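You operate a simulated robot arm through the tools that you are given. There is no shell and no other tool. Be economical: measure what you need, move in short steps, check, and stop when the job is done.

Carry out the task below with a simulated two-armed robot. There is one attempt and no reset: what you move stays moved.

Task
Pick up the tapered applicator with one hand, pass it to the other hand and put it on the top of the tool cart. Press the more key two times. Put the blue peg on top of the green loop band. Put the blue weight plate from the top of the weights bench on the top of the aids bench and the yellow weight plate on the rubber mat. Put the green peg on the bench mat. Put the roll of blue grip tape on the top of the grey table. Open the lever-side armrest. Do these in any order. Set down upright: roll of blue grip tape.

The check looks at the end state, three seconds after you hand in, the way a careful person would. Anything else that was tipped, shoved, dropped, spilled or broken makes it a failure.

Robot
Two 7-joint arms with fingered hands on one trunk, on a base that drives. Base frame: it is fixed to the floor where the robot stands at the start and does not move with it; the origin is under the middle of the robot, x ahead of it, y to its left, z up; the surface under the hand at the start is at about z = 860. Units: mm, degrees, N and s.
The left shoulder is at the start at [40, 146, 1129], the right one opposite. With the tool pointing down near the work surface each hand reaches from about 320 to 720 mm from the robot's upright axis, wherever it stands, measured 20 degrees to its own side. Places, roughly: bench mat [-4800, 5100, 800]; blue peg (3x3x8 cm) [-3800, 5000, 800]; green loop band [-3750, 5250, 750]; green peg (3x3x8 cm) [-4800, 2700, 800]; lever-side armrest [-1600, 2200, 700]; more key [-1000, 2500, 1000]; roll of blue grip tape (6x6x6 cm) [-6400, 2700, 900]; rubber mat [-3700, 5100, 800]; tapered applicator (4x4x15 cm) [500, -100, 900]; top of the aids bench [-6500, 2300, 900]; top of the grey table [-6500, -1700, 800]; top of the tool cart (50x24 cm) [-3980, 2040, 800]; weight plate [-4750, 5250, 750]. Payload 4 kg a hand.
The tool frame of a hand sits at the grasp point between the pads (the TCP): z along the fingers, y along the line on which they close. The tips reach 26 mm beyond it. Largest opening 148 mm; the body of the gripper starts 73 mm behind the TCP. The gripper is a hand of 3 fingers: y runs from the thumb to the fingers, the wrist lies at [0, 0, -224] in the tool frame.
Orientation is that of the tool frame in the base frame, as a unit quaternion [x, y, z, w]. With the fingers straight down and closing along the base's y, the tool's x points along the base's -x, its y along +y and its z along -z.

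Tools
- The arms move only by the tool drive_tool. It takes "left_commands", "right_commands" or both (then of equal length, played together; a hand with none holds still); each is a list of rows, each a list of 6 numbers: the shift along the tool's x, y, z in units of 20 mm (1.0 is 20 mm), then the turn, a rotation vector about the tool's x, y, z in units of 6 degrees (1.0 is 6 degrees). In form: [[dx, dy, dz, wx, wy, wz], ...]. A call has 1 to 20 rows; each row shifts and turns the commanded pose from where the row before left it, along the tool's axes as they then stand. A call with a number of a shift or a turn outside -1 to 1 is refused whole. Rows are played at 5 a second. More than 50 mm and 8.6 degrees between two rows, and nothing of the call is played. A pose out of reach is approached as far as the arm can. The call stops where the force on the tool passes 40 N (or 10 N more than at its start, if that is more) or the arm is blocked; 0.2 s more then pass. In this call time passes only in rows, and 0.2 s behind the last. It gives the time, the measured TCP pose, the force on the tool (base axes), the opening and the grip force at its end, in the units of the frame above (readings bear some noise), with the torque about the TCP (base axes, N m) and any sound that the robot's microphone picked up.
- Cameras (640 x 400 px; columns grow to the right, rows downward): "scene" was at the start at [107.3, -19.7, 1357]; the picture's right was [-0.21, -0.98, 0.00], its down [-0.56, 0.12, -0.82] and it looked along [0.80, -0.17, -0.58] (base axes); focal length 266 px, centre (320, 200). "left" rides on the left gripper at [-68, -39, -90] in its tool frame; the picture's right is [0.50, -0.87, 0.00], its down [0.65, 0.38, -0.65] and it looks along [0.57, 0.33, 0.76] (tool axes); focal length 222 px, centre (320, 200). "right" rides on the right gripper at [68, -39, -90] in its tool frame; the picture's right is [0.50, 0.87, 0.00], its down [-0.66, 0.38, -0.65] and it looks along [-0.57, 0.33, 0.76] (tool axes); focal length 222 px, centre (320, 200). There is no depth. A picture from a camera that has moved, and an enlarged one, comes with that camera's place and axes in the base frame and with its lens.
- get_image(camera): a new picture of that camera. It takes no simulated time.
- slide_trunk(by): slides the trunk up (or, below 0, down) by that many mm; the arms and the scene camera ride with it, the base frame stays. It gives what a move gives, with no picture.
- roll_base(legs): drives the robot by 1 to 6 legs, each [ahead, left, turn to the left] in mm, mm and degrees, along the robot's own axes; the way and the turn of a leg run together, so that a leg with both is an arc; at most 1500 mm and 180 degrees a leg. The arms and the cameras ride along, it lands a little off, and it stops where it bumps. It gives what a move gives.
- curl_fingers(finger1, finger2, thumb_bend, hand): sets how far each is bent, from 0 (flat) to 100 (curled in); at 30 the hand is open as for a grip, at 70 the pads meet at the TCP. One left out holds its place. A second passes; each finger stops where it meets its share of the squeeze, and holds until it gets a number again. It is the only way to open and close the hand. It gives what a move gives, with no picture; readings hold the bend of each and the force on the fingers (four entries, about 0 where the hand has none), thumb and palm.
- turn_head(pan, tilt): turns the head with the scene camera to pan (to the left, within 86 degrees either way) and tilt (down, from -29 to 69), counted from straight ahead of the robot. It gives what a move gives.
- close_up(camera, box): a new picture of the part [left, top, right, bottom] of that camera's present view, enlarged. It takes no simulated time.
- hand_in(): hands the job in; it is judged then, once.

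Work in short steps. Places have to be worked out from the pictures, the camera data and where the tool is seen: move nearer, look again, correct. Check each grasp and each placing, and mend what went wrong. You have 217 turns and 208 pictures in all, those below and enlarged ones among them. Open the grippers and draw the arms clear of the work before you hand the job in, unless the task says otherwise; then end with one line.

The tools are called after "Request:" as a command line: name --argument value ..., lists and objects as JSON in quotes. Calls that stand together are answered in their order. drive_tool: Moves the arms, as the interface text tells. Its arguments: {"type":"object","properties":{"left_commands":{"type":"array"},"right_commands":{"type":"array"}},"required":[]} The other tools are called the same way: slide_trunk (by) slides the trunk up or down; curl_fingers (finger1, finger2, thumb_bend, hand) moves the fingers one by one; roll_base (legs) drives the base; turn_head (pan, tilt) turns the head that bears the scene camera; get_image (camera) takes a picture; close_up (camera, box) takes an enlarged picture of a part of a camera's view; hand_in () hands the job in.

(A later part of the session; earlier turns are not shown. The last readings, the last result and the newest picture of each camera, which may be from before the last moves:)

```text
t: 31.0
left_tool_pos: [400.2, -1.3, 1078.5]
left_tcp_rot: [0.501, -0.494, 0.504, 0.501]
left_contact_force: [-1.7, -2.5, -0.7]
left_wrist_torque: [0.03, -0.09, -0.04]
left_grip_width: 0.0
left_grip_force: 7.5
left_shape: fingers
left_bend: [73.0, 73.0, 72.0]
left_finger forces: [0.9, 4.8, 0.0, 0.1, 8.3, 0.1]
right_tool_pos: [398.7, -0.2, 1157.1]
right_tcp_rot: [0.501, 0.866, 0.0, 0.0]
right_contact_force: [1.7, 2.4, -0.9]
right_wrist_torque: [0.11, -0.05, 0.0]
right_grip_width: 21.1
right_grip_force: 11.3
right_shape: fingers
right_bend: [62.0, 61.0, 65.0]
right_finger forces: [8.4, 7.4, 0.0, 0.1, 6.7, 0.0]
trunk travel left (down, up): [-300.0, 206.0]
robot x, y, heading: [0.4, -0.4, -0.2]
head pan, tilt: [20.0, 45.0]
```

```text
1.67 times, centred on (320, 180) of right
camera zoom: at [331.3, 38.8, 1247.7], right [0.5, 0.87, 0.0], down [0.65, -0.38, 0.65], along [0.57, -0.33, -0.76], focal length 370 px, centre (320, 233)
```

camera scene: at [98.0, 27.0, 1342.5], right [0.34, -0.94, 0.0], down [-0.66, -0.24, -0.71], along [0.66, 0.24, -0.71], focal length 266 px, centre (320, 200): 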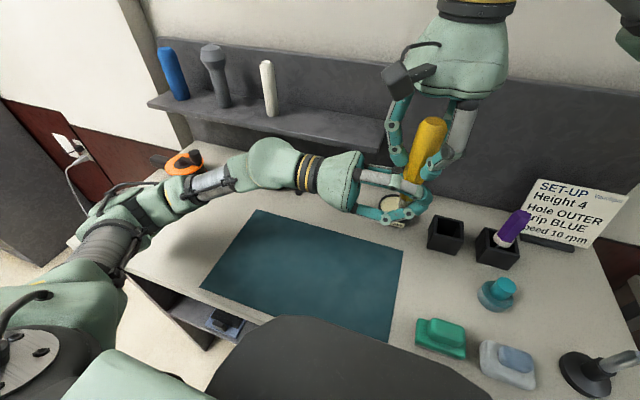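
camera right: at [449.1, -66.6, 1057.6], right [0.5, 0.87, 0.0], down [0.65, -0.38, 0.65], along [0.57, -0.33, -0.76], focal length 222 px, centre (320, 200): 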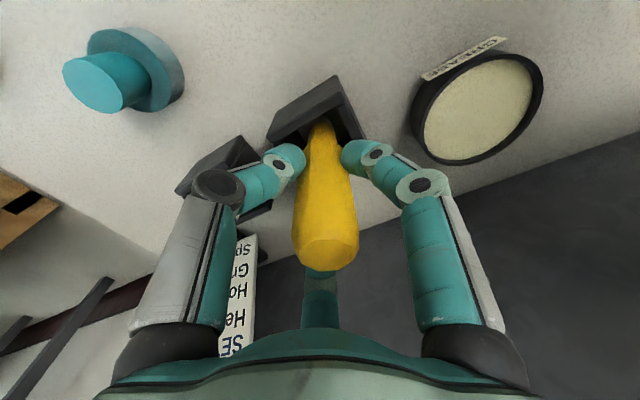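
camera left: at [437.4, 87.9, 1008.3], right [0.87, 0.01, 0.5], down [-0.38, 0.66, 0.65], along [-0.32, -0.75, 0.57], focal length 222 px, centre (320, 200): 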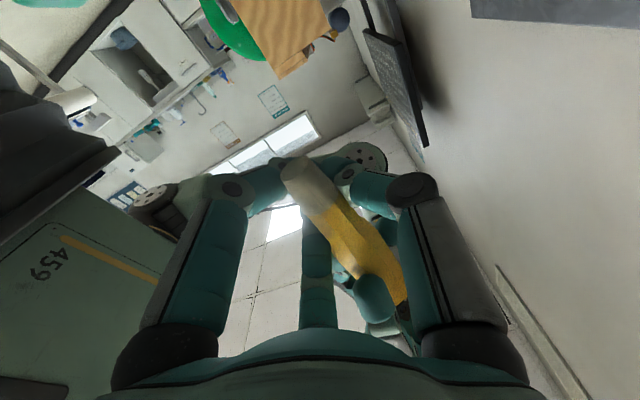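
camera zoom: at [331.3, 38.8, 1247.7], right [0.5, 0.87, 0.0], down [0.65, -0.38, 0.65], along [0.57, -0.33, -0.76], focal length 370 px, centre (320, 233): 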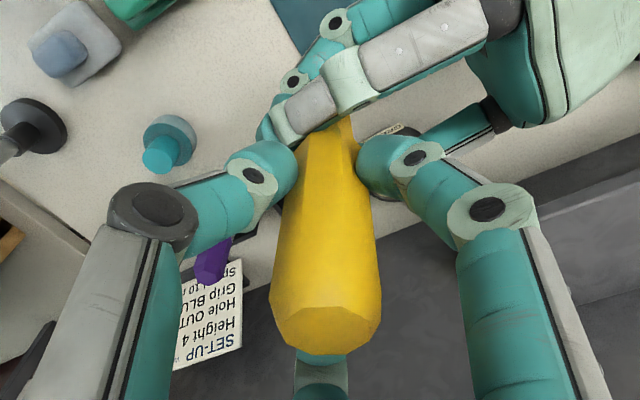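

The left fingertips closed just beyond the stick, hooking it rather than pinching. I reopen, back off 16 mm and close again.

Request:
curl_fingers --hand "left" --finger1 46 --finger2 46 --thumb_bend 46

Request:
drive_tool --left_commands '[[0, 0, -0.8, 0, 0, 0]]'

Request:
curl_fingers --hand "left" --finger1 75 --finger2 75 --thumb_bend 75

Request:
close_up --camera "left" --box '[220, 120, 460, 330]'

```text
t: 32.0
left_tool_pos: [399.4, -2.8, 1077.1]
left_tcp_rot: [0.501, -0.495, 0.503, 0.501]
left_contact_force: [-1.2, 0.3, -1.3]
left_wrist_torque: [0.0, -0.04, -0.02]
left_grip_width: 74.8
left_grip_force: 0.1
left_shape: fingers
left_bend: [46.0, 47.0, 46.0]
left_finger forces: [0.0, 0.0, 0.0, 0.0, 0.0, 0.0]
right_tool_pos: [398.9, -1.4, 1158.4]
right_tcp_rot: [0.501, 0.865, 0.0, -0.001]
right_contact_force: [0.1, 0.2, 0.5]
right_wrist_torque: [0.02, 0.0, 0.0]
right_grip_width: 20.5
right_grip_force: 11.9
right_shape: fingers
right_bend: [62.0, 62.0, 66.0]
right_finger forces: [7.3, 7.4, 0.1, 0.0, 9.1, 0.0]
trunk travel left (down, up): [-300.0, 206.0]
robot x, y, heading: [1.3, 5.3, 0.0]
head pan, tilt: [20.0, 45.0]
```

```text
t: 32.4
left_tool_pos: [398.7, 15.2, 1076.9]
left_tcp_rot: [0.5, -0.495, 0.503, 0.501]
left_contact_force: [-0.7, -0.1, -0.4]
left_wrist_torque: [-0.01, -0.02, 0.01]
left_grip_width: 74.8
left_grip_force: 0.1
left_shape: fingers
left_bend: [46.0, 46.0, 46.0]
left_finger forces: [0.1, 0.1, 0.1, 0.0, 0.0, 0.0]
right_tool_pos: [398.3, 0.4, 1157.6]
right_tcp_rot: [0.5, 0.866, 0.0, -0.001]
right_contact_force: [0.0, 1.3, -1.2]
right_wrist_torque: [0.01, 0.01, 0.04]
right_grip_width: 20.6
right_grip_force: 11.6
right_shape: fingers
right_bend: [62.0, 62.0, 66.0]
right_finger forces: [7.3, 7.3, 0.0, 0.0, 8.6, 0.0]
trunk travel left (down, up): [-300.0, 206.0]
robot x, y, heading: [-1.4, -0.8, -0.0]
head pan, tilt: [20.0, 45.0]
```

```text
t: 33.4
left_tool_pos: [399.0, 13.8, 1077.4]
left_tcp_rot: [0.5, -0.495, 0.503, 0.501]
left_contact_force: [-1.1, -4.6, -0.5]
left_wrist_torque: [0.05, -0.07, -0.02]
left_grip_width: 6.3
left_grip_force: 12.8
left_shape: fingers
left_bend: [73.0, 72.0, 66.0]
left_finger forces: [6.2, 8.4, 0.0, 0.0, 10.5, 0.1]
right_tool_pos: [399.2, -0.8, 1158.4]
right_tcp_rot: [0.501, 0.866, 0.0, 0.0]
right_contact_force: [0.6, 3.5, -0.6]
right_wrist_torque: [0.26, 0.01, -0.04]
right_grip_width: 20.3
right_grip_force: 12.3
right_shape: fingers
right_bend: [62.0, 62.0, 65.0]
right_finger forces: [10.2, 7.0, 0.0, 0.0, 6.7, 0.0]
trunk travel left (down, up): [-300.0, 206.0]
robot x, y, heading: [-1.1, -2.1, 0.0]
head pan, tilt: [20.0, 45.0]
```

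```text
1.90 times, centred on (340, 225) of left
camera zoom: at [437.2, 104.1, 1007.8], right [0.87, 0.01, 0.5], down [-0.38, 0.66, 0.65], along [-0.32, -0.75, 0.57], focal length 423 px, centre (282, 152)
```

zoom: 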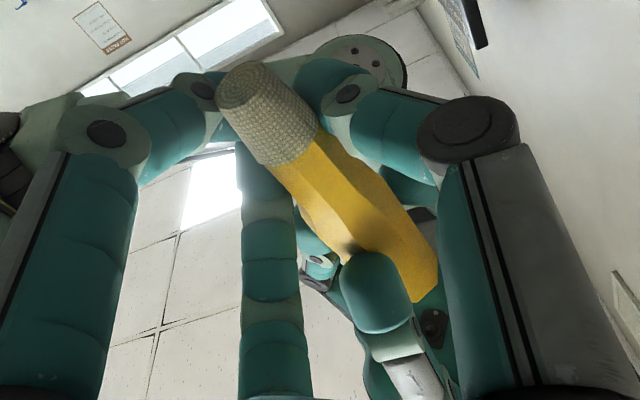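

Better but still hooked slightly toward the palm. I back off another 9 mm for a cleaner pinch.

Request:
curl_fingers --hand "left" --finger1 48 --finger2 48 --thumb_bend 48

Request:
drive_tool --left_commands '[[0, 0, -0.45, 0, 0, 0]]'

Request:
curl_fingers --hand "left" --finger1 75 --finger2 75 --thumb_bend 75

Request:
close_up --camera "left" --box '[220, 120, 460, 330]'

```text
t: 34.4
left_tool_pos: [399.7, 15.5, 1075.4]
left_tcp_rot: [0.501, -0.495, 0.504, 0.501]
left_contact_force: [-1.4, -0.1, 0.0]
left_wrist_torque: [-0.02, -0.03, -0.02]
left_grip_width: 68.1
left_grip_force: 0.1
left_shape: fingers
left_bend: [48.0, 48.0, 48.0]
left_finger forces: [0.1, 0.0, 0.1, 0.1, 0.0, 0.1]
right_tool_pos: [399.0, -0.7, 1157.6]
right_tcp_rot: [0.501, 0.865, 0.0, 0.0]
right_contact_force: [0.8, -0.5, 0.2]
right_wrist_torque: [-0.01, -0.01, 0.0]
right_grip_width: 20.1
right_grip_force: 10.2
right_shape: fingers
right_bend: [62.0, 62.0, 66.0]
right_finger forces: [6.8, 7.1, 0.1, 0.1, 7.6, 0.0]
trunk travel left (down, up): [-300.0, 206.0]
robot x, y, heading: [-1.3, -2.5, 0.3]
head pan, tilt: [20.0, 45.0]
```

```text
t: 34.8
left_tool_pos: [398.8, 24.4, 1076.8]
left_tcp_rot: [0.501, -0.495, 0.503, 0.5]
left_contact_force: [0.5, 0.6, -0.1]
left_wrist_torque: [0.03, 0.03, -0.02]
left_grip_width: 68.3
left_grip_force: 0.1
left_shape: fingers
left_bend: [48.0, 48.0, 48.0]
left_finger forces: [0.0, 0.0, 0.1, 0.0, 0.0, 0.0]
right_tool_pos: [399.1, -1.6, 1157.2]
right_tcp_rot: [0.501, 0.866, -0.001, 0.0]
right_contact_force: [0.1, -0.5, -0.1]
right_wrist_torque: [0.03, 0.0, -0.02]
right_grip_width: 20.2
right_grip_force: 10.3
right_shape: fingers
right_bend: [62.0, 62.0, 66.0]
right_finger forces: [6.8, 7.1, 0.1, 0.0, 7.5, 0.0]
trunk travel left (down, up): [-300.0, 206.0]
robot x, y, heading: [0.1, -0.4, -0.0]
head pan, tilt: [20.0, 45.0]
```

```text
t: 35.8
left_tool_pos: [398.8, 24.4, 1075.8]
left_tcp_rot: [0.501, -0.495, 0.503, 0.501]
left_contact_force: [0.0, -3.3, -1.2]
left_wrist_torque: [0.07, 0.02, 0.06]
left_grip_width: 14.7
left_grip_force: 15.3
left_shape: fingers
left_bend: [65.0, 64.0, 67.0]
left_finger forces: [8.1, 8.5, 0.0, 0.0, 13.2, 0.1]
right_tool_pos: [399.8, -0.2, 1157.6]
right_tcp_rot: [0.501, 0.865, 0.001, 0.001]
right_contact_force: [-0.3, 3.3, 0.6]
right_wrist_torque: [0.23, 0.03, -0.05]
right_grip_width: 20.5
right_grip_force: 12.7
right_shape: fingers
right_bend: [62.0, 61.0, 65.0]
right_finger forces: [9.7, 7.8, 0.0, 0.0, 7.5, 0.0]
trunk travel left (down, up): [-300.0, 206.0]
robot x, y, heading: [0.3, -2.2, 0.1]
head pan, tilt: [20.0, 45.0]
```

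```text
1.90 times, centred on (340, 225) of left
camera zoom: at [437.1, 113.2, 1007.5], right [0.87, 0.01, 0.5], down [-0.38, 0.66, 0.65], along [-0.32, -0.75, 0.57], focal length 423 px, centre (282, 152)
```

zoom: 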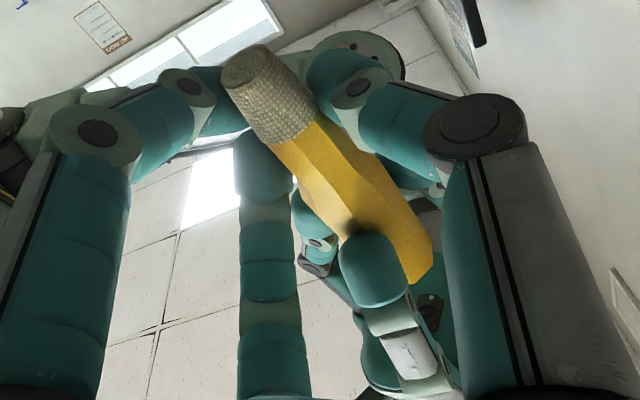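

Now a balanced pinch (14.7 mm, 8+8 vs 13 N). I release the right hand and lift it away upward.

Request:
curl_fingers --hand "right" --finger1 42 --finger2 42 --thumb_bend 42

Request:
drive_tool --right_commands '[[0, 0, -1, 0, 0, 0], [0, 0, -1, 0, 0, 0], [0, 0, -1, 0, 0, 0], [0, 0, -1, 0, 0, 0], [0, 0, -1, 0, 0, 0]]'

Request:
get_image --camera "scene"

```text
t: 36.8
left_tool_pos: [398.6, 23.4, 1076.7]
left_tcp_rot: [0.501, -0.495, 0.503, 0.501]
left_contact_force: [0.8, -0.1, -0.1]
left_wrist_torque: [0.05, -0.01, -0.01]
left_grip_width: 14.2
left_grip_force: 14.8
left_shape: fingers
left_bend: [72.0, 65.0, 67.0]
left_finger forces: [7.3, 7.9, 0.0, 0.0, 14.6, 0.1]
right_tool_pos: [399.6, -0.6, 1157.0]
right_tcp_rot: [0.5, 0.866, 0.0, 0.0]
right_contact_force: [1.0, 0.0, 0.2]
right_wrist_torque: [-0.02, -0.03, 0.01]
right_grip_width: 87.9
right_grip_force: 0.0
right_shape: fingers
right_bend: [42.0, 42.0, 42.0]
right_finger forces: [0.0, 0.1, 0.1, 0.0, 0.0, 0.0]
trunk travel left (down, up): [-300.0, 206.0]
robot x, y, heading: [2.0, -0.1, -0.0]
head pan, tilt: [20.0, 45.0]
```

```text
t: 38.0
left_tool_pos: [398.4, 23.6, 1076.3]
left_tcp_rot: [0.5, -0.495, 0.503, 0.501]
left_contact_force: [0.1, -1.0, -0.4]
left_wrist_torque: [0.03, -0.04, -0.01]
left_grip_width: 14.3
left_grip_force: 15.2
left_shape: fingers
left_bend: [72.0, 65.0, 67.0]
left_finger forces: [7.3, 7.9, 0.0, 0.0, 14.6, 0.0]
right_tool_pos: [397.9, -0.3, 1258.5]
right_tcp_rot: [0.5, 0.866, 0.0, 0.0]
right_contact_force: [-0.4, 0.0, -0.5]
right_wrist_torque: [0.01, -0.02, 0.03]
right_grip_width: 87.9
right_grip_force: 0.0
right_shape: fingers
right_bend: [42.0, 42.0, 42.0]
right_finger forces: [0.1, 0.1, 0.1, 0.0, 0.0, 0.0]
trunk travel left (down, up): [-300.0, 206.0]
robot x, y, heading: [3.5, 1.6, 0.1]
head pan, tilt: [20.0, 45.0]
```

```text
177 pictures are left
camera scene: at [97.3, 27.1, 1342.6], right [0.34, -0.94, 0.0], down [-0.66, -0.24, -0.71], along [0.66, 0.24, -0.71], focal length 266 px, centre (320, 200)
```

scene: 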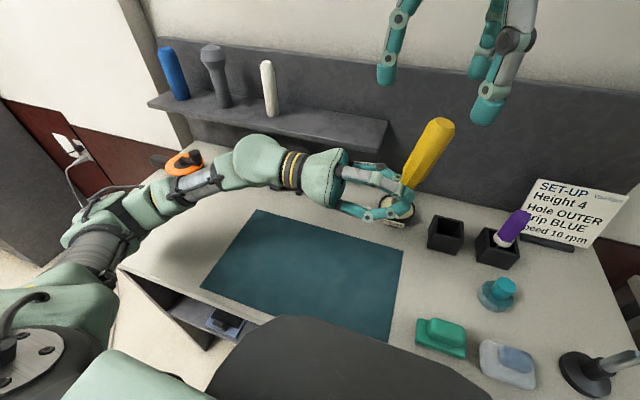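

Handover succeeded. I send the right hand back to its side and rotate the left hand fingers-down, so the stick lies horizontally.

Request:
drive_tool --left_commands '[[0, 0, 0, 0, 0, 0], [0, 0, 0, 0, 0, 0], [0, 0, 0, 0, 0, 0], [0, 0, 0, 0, 0, 0], [0, 0, 0, 0, 0, 0], [0, 0, 0, 0, 0, 0], [0, 0, 0, 0, 0, 0], [0, 0, 0, 0, 0, 0], [0, 0, 0, 0, 0, 0], [0, 0, 0, 0, 0, 0], [0, 0, 0, 0, 0, 0], [0, 0, 0, 0, 0, 0], [0, 0, 0, 0, 0, 0], [0, 0, 0, 0, 0, 0]]' --right_commands '[[-0.845, -0.487, 0, 0, 0, 0], [-0.845, -0.487, 0, 0, 0, 0], [-0.845, -0.487, 0, 0, 0, 0], [-0.845, -0.487, 0, 0, 0, 0], [-0.845, -0.487, 0, 0, 0, 0], [-0.845, -0.487, 0, 0, 0, 0], [-0.845, -0.487, 0, 0, 0, 0], [-0.845, -0.487, 0, 0, 0, 0], [-0.845, -0.487, 0, 0, 0, 0], [-0.845, -0.487, 0, 0, 0, 0], [-0.845, -0.487, 0, 0, 0, 0], [-0.845, -0.487, 0, 0, 0, 0], [-0.845, -0.487, 0, 0, 0, 0], [-0.845, -0.487, 0, 0, 0, 0]]'

Request:
drive_tool --left_commands '[[0, 0, 0, 0, -1, 0], [0, 0, 0, 0, -1, 0], [0, 0, 0, 0, -1, 0], [0, 0, 0, 0, -1, 0], [0, 0, 0, 0, -1, 0], [0, 0, 0, 0, -1, 0], [0, 0, 0, 0, -1, 0], [0, 0, 0, 0, -1, 0], [0, 0, 0, 0, -1, 0], [0, 0, 0, 0, -1, 0], [0, 0, 0, 0, -1, 0], [0, 0, 0, 0, -1, 0], [0, 0, 0, 0, -1, 0], [0, 0, 0, 0, -1, 0], [0, 0, 0, 0, -1, 0]]' --right_commands '[[0, 0, 0, 0, 0, -1], [0, 0, 0, 0, 0, -1], [0, 0, 0, 0, 0, -1], [0, 0, 0, 0, 0, -1], [0, 0, 0, 0, 0, -1], [0, 0, 0, 0, 0, -1], [0, 0, 0, 0, 0, -1], [0, 0, 0, 0, 0, -1], [0, 0, 0, 0, 0, -1], [0, 0, 0, 0, 0, -1], [0.9, 0, 0, 0, 0, 0], [0.9, 0, 0, 0, 0, 0], [0.9, 0, 0, 0, 0, 0], [0, 0, 0, 0, 0, 0], [0, 0, 0, 0, 0, 0]]'

Request:
get_image --camera "scene"

Request:
get_image --camera "left"

```text
t: 41.0
left_tool_pos: [399.3, 23.4, 1076.1]
left_tcp_rot: [0.501, -0.496, 0.503, 0.501]
left_contact_force: [-0.5, 0.2, 1.0]
left_wrist_torque: [-0.01, 0.01, 0.02]
left_grip_width: 14.0
left_grip_force: 15.0
left_shape: fingers
left_bend: [72.0, 65.0, 67.0]
left_finger forces: [7.4, 7.9, 0.0, 0.0, 14.7, 0.0]
right_tool_pos: [400.7, -275.1, 1256.3]
right_tcp_rot: [0.501, 0.866, 0.001, -0.001]
right_contact_force: [-0.2, -1.0, 0.6]
right_wrist_torque: [-0.01, -0.01, -0.01]
right_grip_width: 88.1
right_grip_force: 0.1
right_shape: fingers
right_bend: [42.0, 42.0, 42.0]
right_finger forces: [0.0, 0.0, 0.0, 0.0, 0.0, 0.1]
trunk travel left (down, up): [-300.0, 206.0]
robot x, y, heading: [2.4, -0.7, -0.0]
head pan, tilt: [20.0, 45.0]
```

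```text
t: 44.2
left_tool_pos: [400.0, 22.3, 1075.9]
left_tcp_rot: [0.71, -0.704, 0.0, 0.004]
left_contact_force: [0.6, 0.0, 0.1]
left_wrist_torque: [0.04, -0.03, -0.04]
left_grip_width: 13.8
left_grip_force: 14.0
left_shape: fingers
left_bend: [72.0, 65.0, 67.0]
left_finger forces: [7.1, 7.5, 0.1, 0.1, 14.1, 0.0]
right_tool_pos: [345.8, -274.7, 1258.0]
right_tcp_rot: [0.001, 1.0, 0.0, 0.0]
right_contact_force: [-0.1, -1.0, -0.3]
right_wrist_torque: [0.02, -0.01, 0.03]
right_grip_width: 88.2
right_grip_force: 0.0
right_shape: fingers
right_bend: [42.0, 42.0, 42.0]
right_finger forces: [0.0, 0.0, 0.0, 0.0, 0.0, 0.1]
trunk travel left (down, up): [-300.0, 206.0]
robot x, y, heading: [-2.6, -0.1, 0.2]
head pan, tilt: [20.0, 45.0]
```

```text
176 pictures are left
camera scene: at [97.8, 25.7, 1342.6], right [0.34, -0.94, 0.0], down [-0.66, -0.24, -0.71], along [0.66, 0.24, -0.71], focal length 266 px, centre (320, 200)
```

scene: 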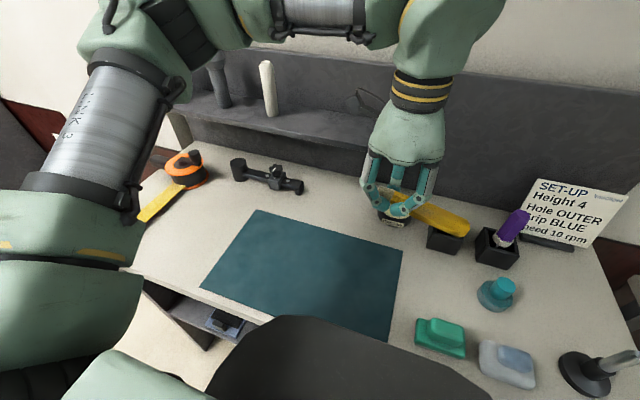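

```text
175 pictures are left
camera left: at [437.4, 90.6, 1165.7], right [0.87, -0.49, 0.0], down [-0.37, -0.65, 0.66], along [-0.32, -0.57, -0.75], focal length 222 px, centre (320, 200)
```

left: 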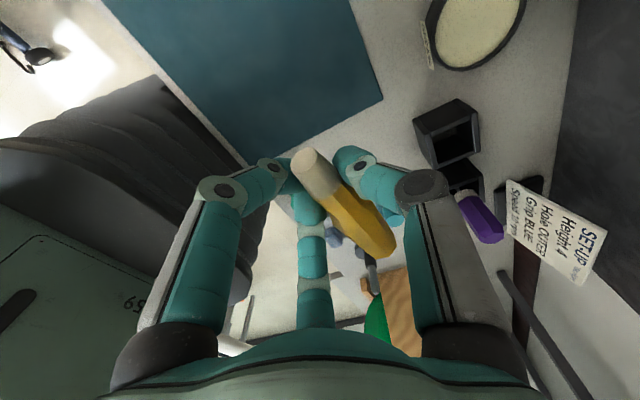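

The applicator is horizontal and held. I raise both hands to travel height and look left and right around the robot.

Request:
drive_tool --left_commands '[[0, 0.5, -1, 0, 0, 0], [0, 0.5, -1, 0, 0, 0], [0, 0.5, -1, 0, 0, 0], [0, 0.5, -1, 0, 0, 0], [0, 0.5, -1, 0, 0, 0], [0, 0.5, -1, 0, 0, 0]]'

Request:
turn_head --pan 80 --tilt 25

Request:
get_image --camera "scene"

Request:
turn_head --pan -80 --tilt 25

Request:
get_image --camera "scene"

```text
t: 45.6
left_tool_pos: [339.8, 23.3, 1197.8]
left_tcp_rot: [0.709, -0.705, 0.001, 0.004]
left_contact_force: [-0.2, 0.1, 0.5]
left_wrist_torque: [0.02, -0.03, 0.0]
left_grip_width: 13.3
left_grip_force: 14.2
left_shape: fingers
left_bend: [72.0, 65.0, 67.0]
left_finger forces: [7.0, 7.4, 0.1, 0.0, 14.0, 0.1]
right_tool_pos: [344.8, -274.3, 1257.7]
right_tcp_rot: [0.001, 1.0, 0.0, 0.0]
right_contact_force: [-0.3, 1.2, 0.3]
right_wrist_torque: [0.01, 0.01, 0.0]
right_grip_width: 88.1
right_grip_force: 0.0
right_shape: fingers
right_bend: [42.0, 42.0, 42.0]
right_finger forces: [0.0, 0.0, 0.1, 0.0, 0.1, 0.1]
trunk travel left (down, up): [-300.0, 206.0]
robot x, y, heading: [0.9, -0.9, -0.2]
head pan, tilt: [20.0, 45.0]
```

```text
t: 46.9
left_tool_pos: [340.1, 23.4, 1197.1]
left_tcp_rot: [0.709, -0.705, 0.002, 0.004]
left_contact_force: [0.0, -0.7, -0.3]
left_wrist_torque: [0.03, 0.0, 0.02]
left_grip_width: 13.1
left_grip_force: 14.4
left_shape: fingers
left_bend: [72.0, 65.0, 67.0]
left_finger forces: [7.1, 7.5, 0.0, 0.1, 14.1, 0.0]
right_tool_pos: [344.6, -274.9, 1255.9]
right_tcp_rot: [0.0, 1.0, 0.0, 0.0]
right_contact_force: [0.9, 0.1, -0.7]
right_wrist_torque: [0.03, -0.03, 0.02]
right_grip_width: 87.9
right_grip_force: 0.0
right_shape: fingers
right_bend: [42.0, 42.0, 42.0]
right_finger forces: [0.0, 0.1, 0.1, 0.0, 0.1, 0.0]
trunk travel left (down, up): [-300.0, 206.0]
robot x, y, heading: [1.4, -0.6, -0.1]
head pan, tilt: [80.0, 25.0]
```

```text
174 pictures are left
camera scene: at [37.7, 89.7, 1373.1], right [0.98, -0.18, 0.0], down [-0.07, -0.42, -0.91], along [0.16, 0.89, -0.42], focal length 266 px, centre (320, 200)
```

scene: 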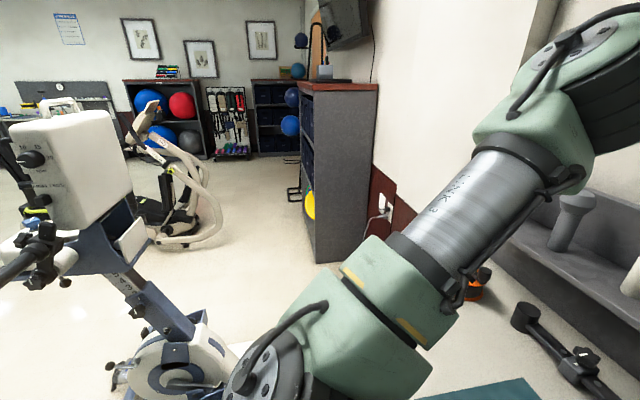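

```text
t: 49.4
left_tool_pos: [338.9, 23.2, 1195.3]
left_tcp_rot: [0.709, -0.705, 0.002, 0.005]
left_contact_force: [-0.7, 0.1, -0.7]
left_wrist_torque: [0.01, -0.01, -0.02]
left_grip_width: 13.6
left_grip_force: 14.2
left_shape: fingers
left_bend: [72.0, 65.0, 67.0]
left_finger forces: [7.1, 7.4, 0.0, 0.1, 14.0, 0.1]
right_tool_pos: [344.8, -272.8, 1256.3]
right_tcp_rot: [0.001, 1.0, 0.001, 0.0]
right_contact_force: [-0.4, 0.3, -0.9]
right_wrist_torque: [-0.02, -0.01, 0.02]
right_grip_width: 87.9
right_grip_force: 0.0
right_shape: fingers
right_bend: [42.0, 42.0, 42.0]
right_finger forces: [0.0, 0.0, 0.0, 0.1, 0.0, 0.1]
trunk travel left (down, up): [-300.0, 206.0]
robot x, y, heading: [0.2, 1.9, 0.2]
head pan, tilt: [-80.0, 25.0]
```

```text
173 pictures are left
camera scene: at [37.5, -91.7, 1373.1], right [-0.98, -0.17, 0.0], down [-0.07, 0.42, -0.91], along [0.16, -0.89, -0.42], focal length 266 px, centre (320, 200)
```

scene: 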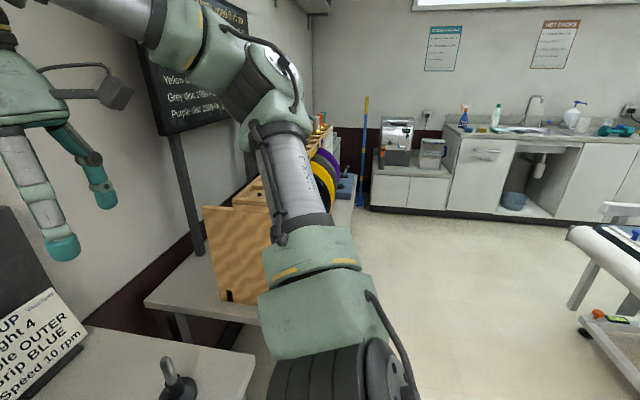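

The bike-like machine stands left-behind at about (-500, 1100); the right side is open. I back off 350 mm and turn right to see the room behind.

Request:
roll_base --legs '[[-350, 0, 0], [0, 0, -110]]'

Request:
turn_head --pan -50 --tilt 20

Request:
get_image --camera "scene"

```text
t: 56.3
left_tool_pos: [-453.7, -323.1, 1197.0]
left_tcp_rot: [0.183, 0.983, 0.003, -0.005]
left_contact_force: [1.1, 0.5, -1.1]
left_wrist_torque: [0.0, -0.02, 0.0]
left_grip_width: 13.2
left_grip_force: 14.1
left_shape: fingers
left_bend: [72.0, 72.0, 67.0]
left_finger forces: [7.1, 7.1, 0.0, 0.0, 13.7, 0.0]
right_tool_pos: [-732.1, -219.4, 1258.1]
right_tcp_rot: [0.828, 0.561, 0.001, -0.001]
right_contact_force: [-0.5, -0.2, 0.1]
right_wrist_torque: [0.0, -0.02, 0.01]
right_grip_width: 88.0
right_grip_force: 0.1
right_shape: fingers
right_bend: [42.0, 42.0, 42.0]
right_finger forces: [0.1, 0.0, 0.1, 0.0, 0.0, 0.0]
trunk travel left (down, up): [-300.0, 206.0]
robot x, y, heading: [-345.8, 2.6, -111.6]
head pan, tilt: [-80.0, 25.0]
```

```text
t: 57.3
left_tool_pos: [-453.7, -323.3, 1197.6]
left_tcp_rot: [0.183, 0.983, 0.002, -0.004]
left_contact_force: [0.1, -0.4, -1.2]
left_wrist_torque: [0.0, -0.04, 0.0]
left_grip_width: 13.5
left_grip_force: 13.7
left_shape: fingers
left_bend: [72.0, 72.0, 67.0]
left_finger forces: [7.1, 7.1, 0.0, 0.1, 13.6, 0.0]
right_tool_pos: [-732.3, -218.8, 1258.0]
right_tcp_rot: [0.827, 0.562, 0.0, -0.001]
right_contact_force: [0.4, -0.1, 0.4]
right_wrist_torque: [0.0, 0.02, 0.01]
right_grip_width: 88.1
right_grip_force: 0.0
right_shape: fingers
right_bend: [42.0, 42.0, 42.0]
right_finger forces: [0.0, 0.0, 0.0, 0.0, 0.0, 0.0]
trunk travel left (down, up): [-300.0, 206.0]
robot x, y, heading: [-353.7, -2.9, -111.4]
head pan, tilt: [-50.0, 20.0]
```

```text
172 pictures are left
camera scene: at [-445.7, -48.4, 1381.2], right [-0.32, 0.95, 0.0], down [0.32, 0.11, -0.94], along [-0.89, -0.3, -0.34], focal length 266 px, centre (320, 200)
```

scene: 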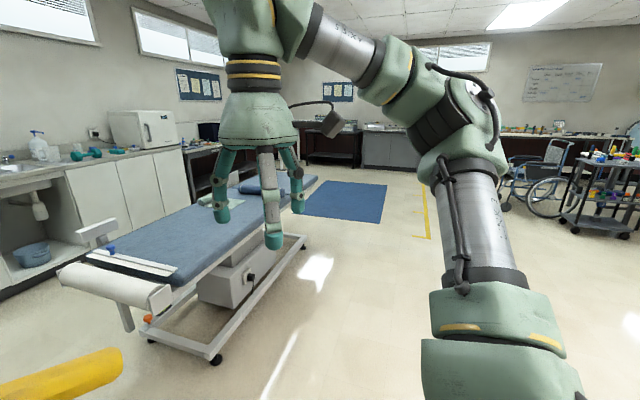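

The tool cart is visible far right, beside a wheelchair. I keep turning right to face the room's other half.

Request:
roll_base --legs '[[0, 0, -110]]'

Request:
turn_head --pan 45 --tilt 20

Request:
get_image --camera "scene"

Request:
turn_head --pan -25 --tilt 20

Request:
get_image --camera "scene"

```text
t: 62.2
left_tool_pos: [-621.2, 207.3, 1197.6]
left_tcp_rot: [0.909, 0.416, 0.004, 0.0]
left_contact_force: [0.1, -0.4, -0.2]
left_wrist_torque: [-0.01, 0.04, 0.01]
left_grip_width: 13.1
left_grip_force: 13.7
left_shape: fingers
left_bend: [73.0, 72.0, 67.0]
left_finger forces: [6.9, 6.9, 0.0, 0.0, 13.4, 0.0]
right_tool_pos: [-429.8, 435.0, 1256.9]
right_tcp_rot: [0.936, -0.353, 0.0, 0.0]
right_contact_force: [-0.8, -0.4, -0.5]
right_wrist_torque: [0.0, 0.02, 0.0]
right_grip_width: 88.2
right_grip_force: 0.0
right_shape: fingers
right_bend: [42.0, 42.0, 42.0]
right_finger forces: [0.0, 0.1, 0.0, 0.1, 0.0, 0.0]
trunk travel left (down, up): [-300.0, 206.0]
robot x, y, heading: [-349.8, 1.5, 138.4]
head pan, tilt: [-50.0, 20.0]
```

```text
t: 64.0
left_tool_pos: [-619.8, 206.1, 1197.5]
left_tcp_rot: [0.91, 0.415, 0.004, 0.0]
left_contact_force: [0.8, 0.7, -0.2]
left_wrist_torque: [-0.01, -0.01, -0.02]
left_grip_width: 13.2
left_grip_force: 13.6
left_shape: fingers
left_bend: [73.0, 72.0, 67.0]
left_finger forces: [7.0, 6.8, 0.1, 0.1, 13.4, 0.0]
right_tool_pos: [-429.8, 434.6, 1257.2]
right_tcp_rot: [0.936, -0.353, 0.0, 0.0]
right_contact_force: [-0.1, -0.1, 0.3]
right_wrist_torque: [0.01, -0.03, -0.03]
right_grip_width: 88.0
right_grip_force: 0.1
right_shape: fingers
right_bend: [42.0, 42.0, 42.0]
right_finger forces: [0.0, 0.0, 0.0, 0.0, 0.1, 0.1]
trunk travel left (down, up): [-300.0, 206.0]
robot x, y, heading: [-351.0, -2.2, 138.7]
head pan, tilt: [45.0, 20.0]
```

```text
171 pictures are left
camera scene: at [-458.0, 7.4, 1381.2], right [-0.06, 1.0, 0.0], down [0.34, 0.02, -0.94], along [-0.94, -0.06, -0.34], focal length 266 px, centre (320, 200)
```

scene: 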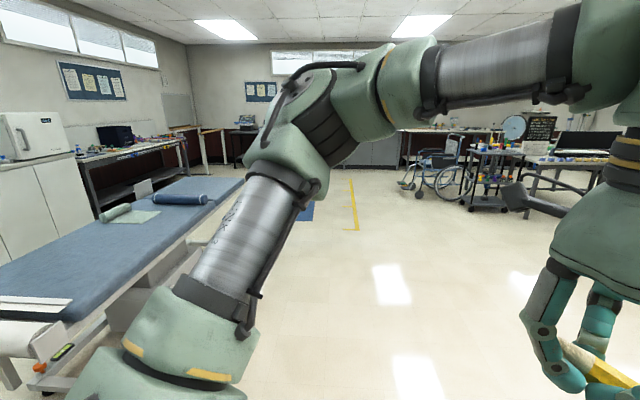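

```text
t: 65.4
left_tool_pos: [-621.3, 207.0, 1197.8]
left_tcp_rot: [0.909, 0.416, 0.005, 0.0]
left_contact_force: [-0.5, -0.9, -0.5]
left_wrist_torque: [0.0, 0.03, -0.02]
left_grip_width: 13.0
left_grip_force: 13.6
left_shape: fingers
left_bend: [73.0, 72.0, 67.0]
left_finger forces: [7.0, 7.0, 0.1, 0.1, 13.4, 0.0]
right_tool_pos: [-428.6, 435.6, 1256.7]
right_tcp_rot: [0.936, -0.352, 0.0, 0.0]
right_contact_force: [0.1, 0.0, -0.6]
right_wrist_torque: [-0.01, 0.02, 0.03]
right_grip_width: 88.0
right_grip_force: 0.0
right_shape: fingers
right_bend: [42.0, 42.0, 42.0]
right_finger forces: [0.1, 0.0, 0.1, 0.1, 0.0, 0.0]
trunk travel left (down, up): [-300.0, 206.0]
robot x, y, heading: [-350.4, -0.9, 138.6]
head pan, tilt: [-25.0, 20.0]
```

```text
170 pictures are left
camera scene: at [-402.6, 98.6, 1381.2], right [0.92, 0.4, 0.0], down [0.14, -0.31, -0.94], along [-0.38, 0.86, -0.34], focal length 266 px, centre (320, 200)
```

scene: 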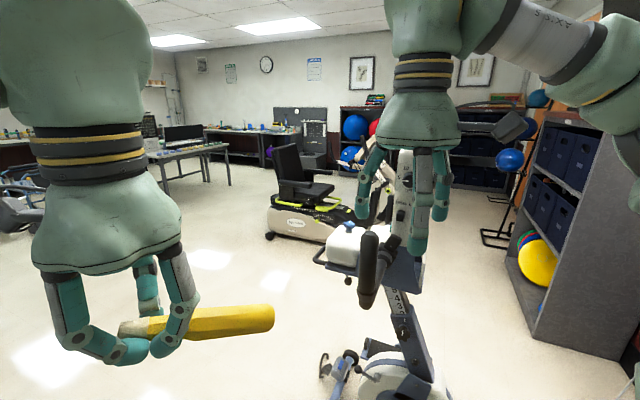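

The route west is open floor; the cart is near (-3980, 2040) with the wheelchair behind it. I face 180° and drive diagonally two legs, then look.

Request:
roll_base --legs '[[0, 0, 41.4], [1040, -730, 0], [1040, -730, 0]]'

Request:
turn_head --pan -5 --tilt 25

Request:
get_image --camera "scene"

Request:
turn_head --pan -55 --tilt 25

Request:
get_image --camera "scene"

```text
t: 70.8
left_tool_pos: [-1154.5, 293.9, 1197.7]
left_tcp_rot: [0.761, 0.648, 0.005, -0.003]
left_contact_force: [-0.2, 0.2, -1.5]
left_wrist_torque: [-0.03, 0.0, 0.03]
left_grip_width: 12.7
left_grip_force: 13.7
left_shape: fingers
left_bend: [73.0, 72.0, 67.0]
left_finger forces: [7.2, 7.1, 0.0, 0.0, 13.5, 0.0]
right_tool_pos: [-1110.5, 587.2, 1258.7]
right_tcp_rot: [0.996, -0.084, -0.001, 0.0]
right_contact_force: [-0.9, -0.2, 0.1]
right_wrist_torque: [-0.01, -0.02, 0.0]
right_grip_width: 88.3
right_grip_force: 0.1
right_shape: fingers
right_bend: [42.0, 42.0, 42.0]
right_finger forces: [0.0, 0.0, 0.1, 0.0, 0.1, 0.0]
trunk travel left (down, up): [-300.0, 206.0]
robot x, y, heading: [-815.2, 263.9, 170.1]
head pan, tilt: [-25.0, 20.0]
stopped in leg 2: the robot was blocked; the commanded pose is now the measured one
```

```text
t: 71.6
left_tool_pos: [-1154.9, 294.9, 1197.4]
left_tcp_rot: [0.762, 0.648, 0.004, -0.001]
left_contact_force: [-0.2, -0.1, -0.7]
left_wrist_torque: [-0.01, 0.0, -0.02]
left_grip_width: 12.7
left_grip_force: 13.6
left_shape: fingers
left_bend: [73.0, 72.0, 67.0]
left_finger forces: [7.2, 7.2, 0.0, 0.1, 13.4, 0.0]
right_tool_pos: [-1112.2, 589.5, 1257.4]
right_tcp_rot: [0.997, -0.083, -0.001, 0.0]
right_contact_force: [-0.2, -0.4, -0.1]
right_wrist_torque: [0.02, -0.02, 0.0]
right_grip_width: 87.9
right_grip_force: 0.1
right_shape: fingers
right_bend: [42.0, 42.0, 42.0]
right_finger forces: [0.0, 0.1, 0.0, 0.0, 0.1, 0.0]
trunk travel left (down, up): [-300.0, 206.0]
robot x, y, heading: [-816.2, 261.8, 170.0]
head pan, tilt: [-5.0, 25.0]
```

```text
169 pictures are left
camera scene: at [-925.8, 287.3, 1373.1], right [0.25, 0.97, 0.0], down [0.41, -0.11, -0.91], along [-0.88, 0.23, -0.42], focal length 266 px, centre (320, 200)
```

scene: 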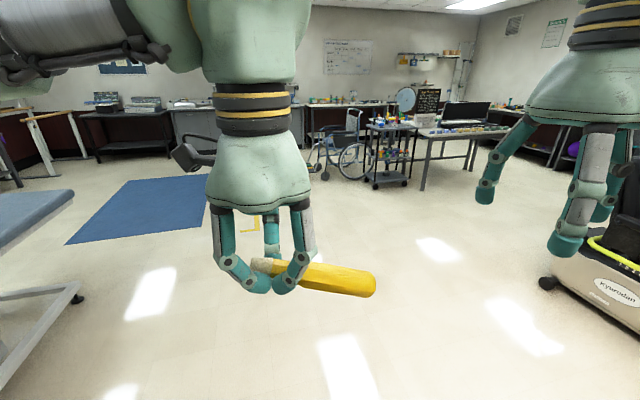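

```text
t: 72.8
left_tool_pos: [-1156.5, 294.2, 1197.3]
left_tcp_rot: [0.762, 0.648, 0.004, -0.002]
left_contact_force: [0.3, 0.3, -0.2]
left_wrist_torque: [-0.04, 0.0, -0.01]
left_grip_width: 12.9
left_grip_force: 13.7
left_shape: fingers
left_bend: [73.0, 72.0, 67.0]
left_finger forces: [7.1, 7.1, 0.0, 0.1, 13.4, 0.0]
right_tool_pos: [-1109.9, 588.9, 1258.3]
right_tcp_rot: [0.996, -0.084, -0.001, 0.0]
right_contact_force: [-0.1, 0.1, -0.5]
right_wrist_torque: [-0.01, 0.0, -0.02]
right_grip_width: 88.2
right_grip_force: 0.0
right_shape: fingers
right_bend: [42.0, 42.0, 42.0]
right_finger forces: [0.0, 0.0, 0.0, 0.0, 0.0, 0.0]
trunk travel left (down, up): [-300.0, 206.0]
robot x, y, heading: [-817.6, 259.9, 170.5]
head pan, tilt: [-55.0, 25.0]
```

```text
168 pictures are left
camera scene: at [-875.6, 346.5, 1373.1], right [0.9, 0.43, 0.0], down [0.18, -0.38, -0.91], along [-0.39, 0.82, -0.42], focal length 266 px, centre (320, 200)
```

scene: 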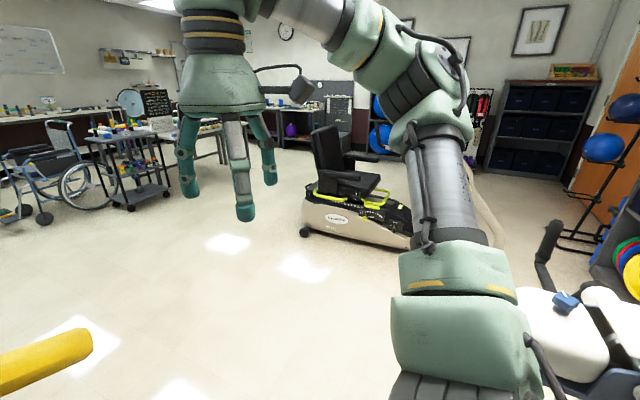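

Something on my right blocked — the bike is close to my right elbow. I move straight away from it to the left and forward, then check the bike.

Request:
roll_base --legs '[[100, 300, 0]]'

Request:
turn_head --pan -86 --tilt 35

Request:
get_image --camera "scene"

```text
t: 74.9
left_tool_pos: [-1303.9, 15.3, 1197.3]
left_tcp_rot: [0.76, 0.65, 0.004, -0.002]
left_contact_force: [-0.8, 0.1, -0.1]
left_wrist_torque: [-0.02, 0.03, 0.0]
left_grip_width: 13.0
left_grip_force: 14.4
left_shape: fingers
left_bend: [73.0, 72.0, 67.0]
left_finger forces: [7.1, 7.2, 0.1, 0.0, 13.4, 0.0]
right_tool_pos: [-1260.4, 308.9, 1258.2]
right_tcp_rot: [0.996, -0.084, -0.001, 0.0]
right_contact_force: [0.3, 0.6, -1.0]
right_wrist_torque: [-0.03, 0.07, 0.02]
right_grip_width: 88.0
right_grip_force: 0.1
right_shape: fingers
right_bend: [42.0, 42.0, 42.0]
right_finger forces: [0.1, 0.0, 0.0, 0.1, 0.0, 0.0]
trunk travel left (down, up): [-300.0, 206.0]
robot x, y, heading: [-967.0, -17.4, 170.1]
head pan, tilt: [-55.0, 25.0]
```

```text
t: 75.8
left_tool_pos: [-1303.9, 13.5, 1197.3]
left_tcp_rot: [0.761, 0.649, 0.004, -0.002]
left_contact_force: [0.6, 0.2, -1.4]
left_wrist_torque: [-0.02, 0.01, 0.01]
left_grip_width: 13.3
left_grip_force: 13.8
left_shape: fingers
left_bend: [73.0, 72.0, 67.0]
left_finger forces: [7.1, 7.0, 0.1, 0.1, 13.4, 0.0]
right_tool_pos: [-1260.0, 308.8, 1258.1]
right_tcp_rot: [0.997, -0.083, -0.001, -0.001]
right_contact_force: [1.2, 0.1, 0.6]
right_wrist_torque: [-0.01, -0.05, -0.01]
right_grip_width: 88.1
right_grip_force: 0.1
right_shape: fingers
right_bend: [42.0, 42.0, 42.0]
right_finger forces: [0.0, 0.0, 0.0, 0.1, 0.0, 0.0]
trunk travel left (down, up): [-300.0, 206.0]
robot x, y, heading: [-963.8, -17.8, 170.5]
head pan, tilt: [-85.9, 35.0]
```

```text
167 pictures are left
camera scene: at [-976.0, 72.2, 1357.4], right [1.0, -0.09, 0.0], down [-0.05, -0.57, -0.82], along [0.08, 0.82, -0.57], focal length 266 px, centre (320, 200)
```

scene: 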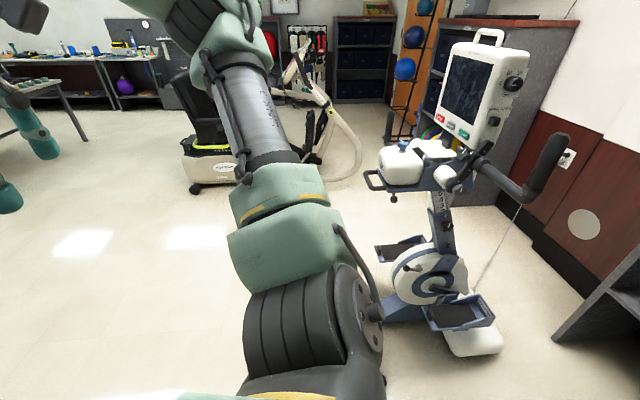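

The ergometer still stands where it did. I continue: face 180°, drive west, then diagonally toward the cart, and look again.

Request:
roll_base --legs '[[0, 0, 9.7], [1300, 0, 0], [650, -1300, 0]]'

Request:
turn_head --pan -15 --tilt 35

Request:
get_image --camera "scene"

```text
t: 89.9
left_tool_pos: [-3278.3, 1230.3, 1197.7]
left_tcp_rot: [0.698, 0.716, 0.003, -0.003]
left_contact_force: [-0.3, 0.0, -0.9]
left_wrist_torque: [-0.06, 0.01, 0.02]
left_grip_width: 12.7
left_grip_force: 13.4
left_shape: fingers
left_bend: [73.0, 72.0, 67.0]
left_finger forces: [7.0, 7.1, 0.0, 0.0, 13.4, 0.0]
right_tool_pos: [-3287.4, 1527.1, 1256.8]
right_tcp_rot: [1.0, 0.009, -0.002, 0.001]
right_contact_force: [0.2, -0.1, -0.4]
right_wrist_torque: [0.0, 0.01, -0.01]
right_grip_width: 88.2
right_grip_force: 0.1
right_shape: fingers
right_bend: [42.0, 42.0, 42.0]
right_finger forces: [0.0, 0.0, 0.0, 0.0, 0.0, 0.0]
trunk travel left (down, up): [-300.0, 206.0]
robot x, y, heading: [-2939.8, 1261.8, -179.1]
head pan, tilt: [-85.9, 35.0]
```

```text
t: 91.3
left_tool_pos: [-3277.3, 1231.0, 1198.7]
left_tcp_rot: [0.698, 0.716, 0.004, -0.003]
left_contact_force: [0.1, 1.1, -0.1]
left_wrist_torque: [-0.03, 0.02, 0.01]
left_grip_width: 12.9
left_grip_force: 13.6
left_shape: fingers
left_bend: [73.0, 72.0, 67.0]
left_finger forces: [7.1, 7.1, 0.0, 0.0, 13.4, 0.0]
right_tool_pos: [-3287.9, 1526.8, 1258.8]
right_tcp_rot: [1.0, 0.008, 0.0, 0.0]
right_contact_force: [1.1, 0.3, -0.3]
right_wrist_torque: [0.01, 0.02, 0.02]
right_grip_width: 88.2
right_grip_force: 0.1
right_shape: fingers
right_bend: [42.0, 42.0, 42.0]
right_finger forces: [0.1, 0.0, 0.0, 0.0, 0.1, 0.1]
trunk travel left (down, up): [-300.0, 206.0]
robot x, y, heading: [-2938.6, 1258.1, -179.1]
head pan, tilt: [-15.0, 35.0]
```

```text
166 pictures are left
camera scene: at [-3042.6, 1280.7, 1357.3], right [0.24, 0.97, 0.0], down [0.56, -0.14, -0.82], along [-0.79, 0.2, -0.57], focal length 266 px, centre (320, 200)
```

scene: 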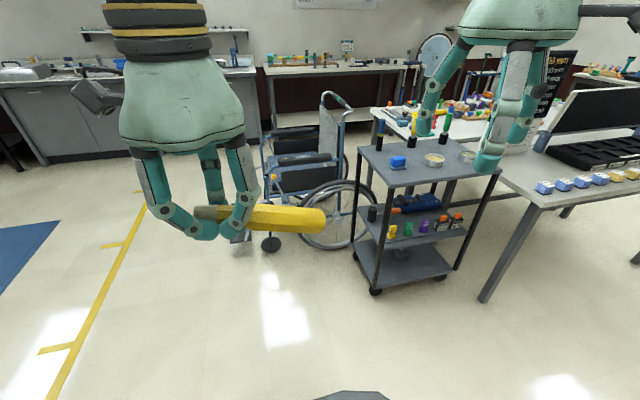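

The cart's long side runs along y at x≈-3860…-4100, and its top carries small items. I move in front of it and look closely at the top.

Request:
roll_base --legs '[[0, -810, 0], [480, 0, -0.9]]'

Request:
turn_head --pan 15 --tilt 55

Request:
get_image --camera "scene"

Request:
get_image --camera "left"

```text
t: 98.1
left_tool_pos: [-3776.2, 2042.3, 1198.4]
left_tcp_rot: [0.704, 0.71, 0.004, -0.003]
left_contact_force: [-0.3, 0.4, 0.0]
left_wrist_torque: [0.01, 0.02, 0.0]
left_grip_width: 12.7
left_grip_force: 13.9
left_shape: fingers
left_bend: [73.0, 72.0, 67.0]
left_finger forces: [7.0, 7.1, 0.1, 0.0, 13.4, 0.0]
right_tool_pos: [-3781.7, 2337.7, 1258.0]
right_tcp_rot: [1.0, 0.001, -0.002, 0.001]
right_contact_force: [-0.6, 0.2, -0.1]
right_wrist_torque: [0.02, 0.01, -0.02]
right_grip_width: 88.1
right_grip_force: 0.0
right_shape: fingers
right_bend: [42.0, 42.0, 42.0]
right_finger forces: [0.1, 0.1, 0.0, 0.0, 0.0, 0.0]
trunk travel left (down, up): [-300.0, 206.0]
robot x, y, heading: [-3438.0, 2068.9, -179.7]
head pan, tilt: [-15.0, 35.0]
```

```text
t: 99.1
left_tool_pos: [-3775.9, 2041.7, 1197.1]
left_tcp_rot: [0.704, 0.71, 0.004, -0.002]
left_contact_force: [-0.3, -0.3, 0.6]
left_wrist_torque: [-0.02, -0.03, 0.0]
left_grip_width: 12.7
left_grip_force: 14.2
left_shape: fingers
left_bend: [73.0, 72.0, 67.0]
left_finger forces: [7.0, 7.1, 0.0, 0.1, 13.4, 0.1]
right_tool_pos: [-3781.7, 2339.5, 1258.6]
right_tcp_rot: [1.0, 0.0, -0.002, 0.0]
right_contact_force: [-0.4, -0.9, 0.1]
right_wrist_torque: [-0.02, 0.03, -0.01]
right_grip_width: 88.3
right_grip_force: 0.1
right_shape: fingers
right_bend: [42.0, 42.0, 42.0]
right_finger forces: [0.1, 0.1, 0.1, 0.0, 0.0, 0.0]
trunk travel left (down, up): [-300.0, 206.0]
robot x, y, heading: [-3440.2, 2067.7, -179.8]
head pan, tilt: [15.0, 55.0]
```

```text
165 pictures are left
camera scene: at [-3525.6, 2046.6, 1329.2], right [-0.26, 0.97, 0.0], down [0.79, 0.21, -0.57], along [-0.55, -0.15, -0.82], focal length 266 px, centre (320, 200)
```

scene: 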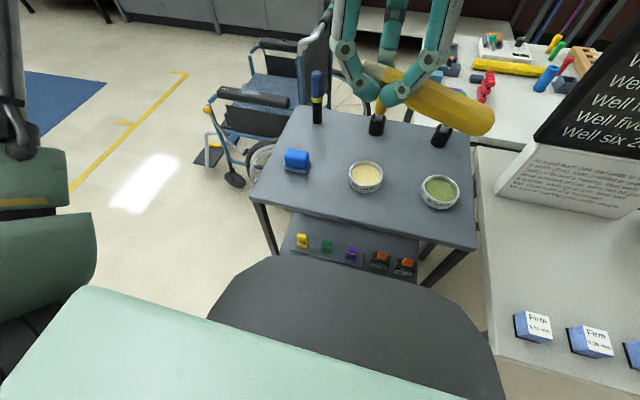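

```text
164 pictures are left
camera left: at [-3814.7, 1973.0, 1287.2], right [-0.87, 0.49, 0.0], down [0.37, 0.65, 0.66], along [0.32, 0.58, -0.75], focal length 222 px, centre (320, 200)
```

left: 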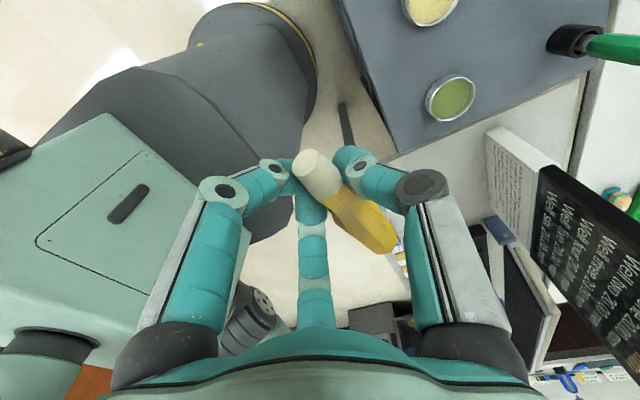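

The cart top's front strip (x≈-3890) is free between y 1800 and 2300. I'll lay the stick along y there: hover above with TCP near (-3888, 1905, 900) first.

Request:
drive_tool --left_commands '[[-0.856, -0.7, 0.5, 0, 0, 0], [-0.856, -0.7, 0.5, 0, 0, 0], [-0.856, -0.7, 0.5, 0, 0, 0], [-0.856, -0.7, 0.5, 0, 0, 0], [-0.856, -0.7, 0.5, 0, 0, 0], [-0.856, -0.7, 0.5, 0, 0, 0], [-0.856, -0.7, 0.5, 0, 0, 0], [-0.856, -0.7, 0.5, 0, 0, 0], [0, 0, 1, 0, 0, 0], [0, 0, 1, 0, 0, 0], [0, 0, 1, 0, 0, 0], [0, 0, 1, 0, 0, 0], [0, 0, 1, 0, 0, 0], [0, 0, 1, 0, 0, 0], [0, 0, 1, 0, 0, 0], [0, 0, 1, 0, 0, 0], [0, 0, 1, 0, 0, 0], [0, 0, 1, 0, 0, 0]]'

Request:
get_image --camera "scene"

Request:
get_image --camera "left"

```text
t: 102.9
left_tool_pos: [-3886.2, 1906.1, 915.8]
left_tcp_rot: [0.704, 0.711, 0.004, -0.002]
left_contact_force: [0.2, -0.3, -0.9]
left_wrist_torque: [-0.05, -0.01, 0.03]
left_grip_width: 12.4
left_grip_force: 13.1
left_shape: fingers
left_bend: [73.0, 72.0, 67.0]
left_finger forces: [7.0, 6.9, 0.0, 0.0, 13.1, 0.0]
right_tool_pos: [-3782.2, 2338.7, 1257.8]
right_tcp_rot: [1.0, 0.0, -0.001, 0.0]
right_contact_force: [0.1, 1.1, 0.2]
right_wrist_torque: [0.01, -0.01, -0.02]
right_grip_width: 88.1
right_grip_force: 0.0
right_shape: fingers
right_bend: [42.0, 42.0, 42.0]
right_finger forces: [0.0, 0.0, 0.0, 0.0, 0.0, 0.0]
trunk travel left (down, up): [-300.0, 206.0]
robot x, y, heading: [-3435.3, 2063.7, -179.9]
head pan, tilt: [15.0, 55.0]
```

```text
163 pictures are left
camera scene: at [-3526.2, 2046.2, 1329.1], right [-0.26, 0.97, 0.0], down [0.79, 0.21, -0.57], along [-0.55, -0.15, -0.82], focal length 266 px, centre (320, 200)
```

scene: 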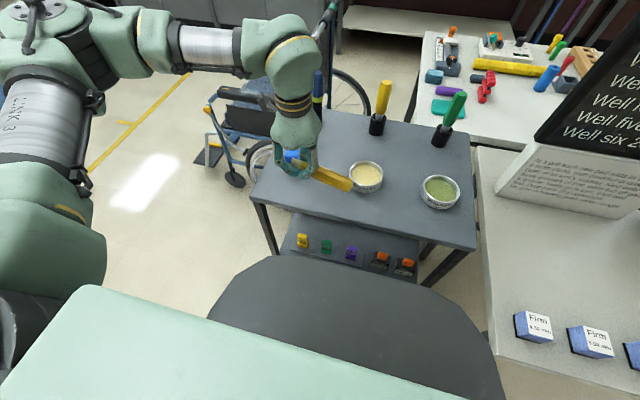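

```text
162 pictures are left
camera left: at [-3925.1, 1837.3, 1005.0], right [-0.87, 0.49, 0.0], down [0.37, 0.65, 0.66], along [0.32, 0.58, -0.75], focal length 222 px, centre (320, 200)
```

left: 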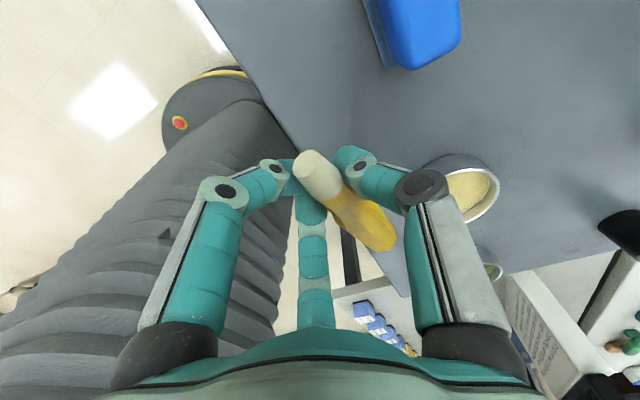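

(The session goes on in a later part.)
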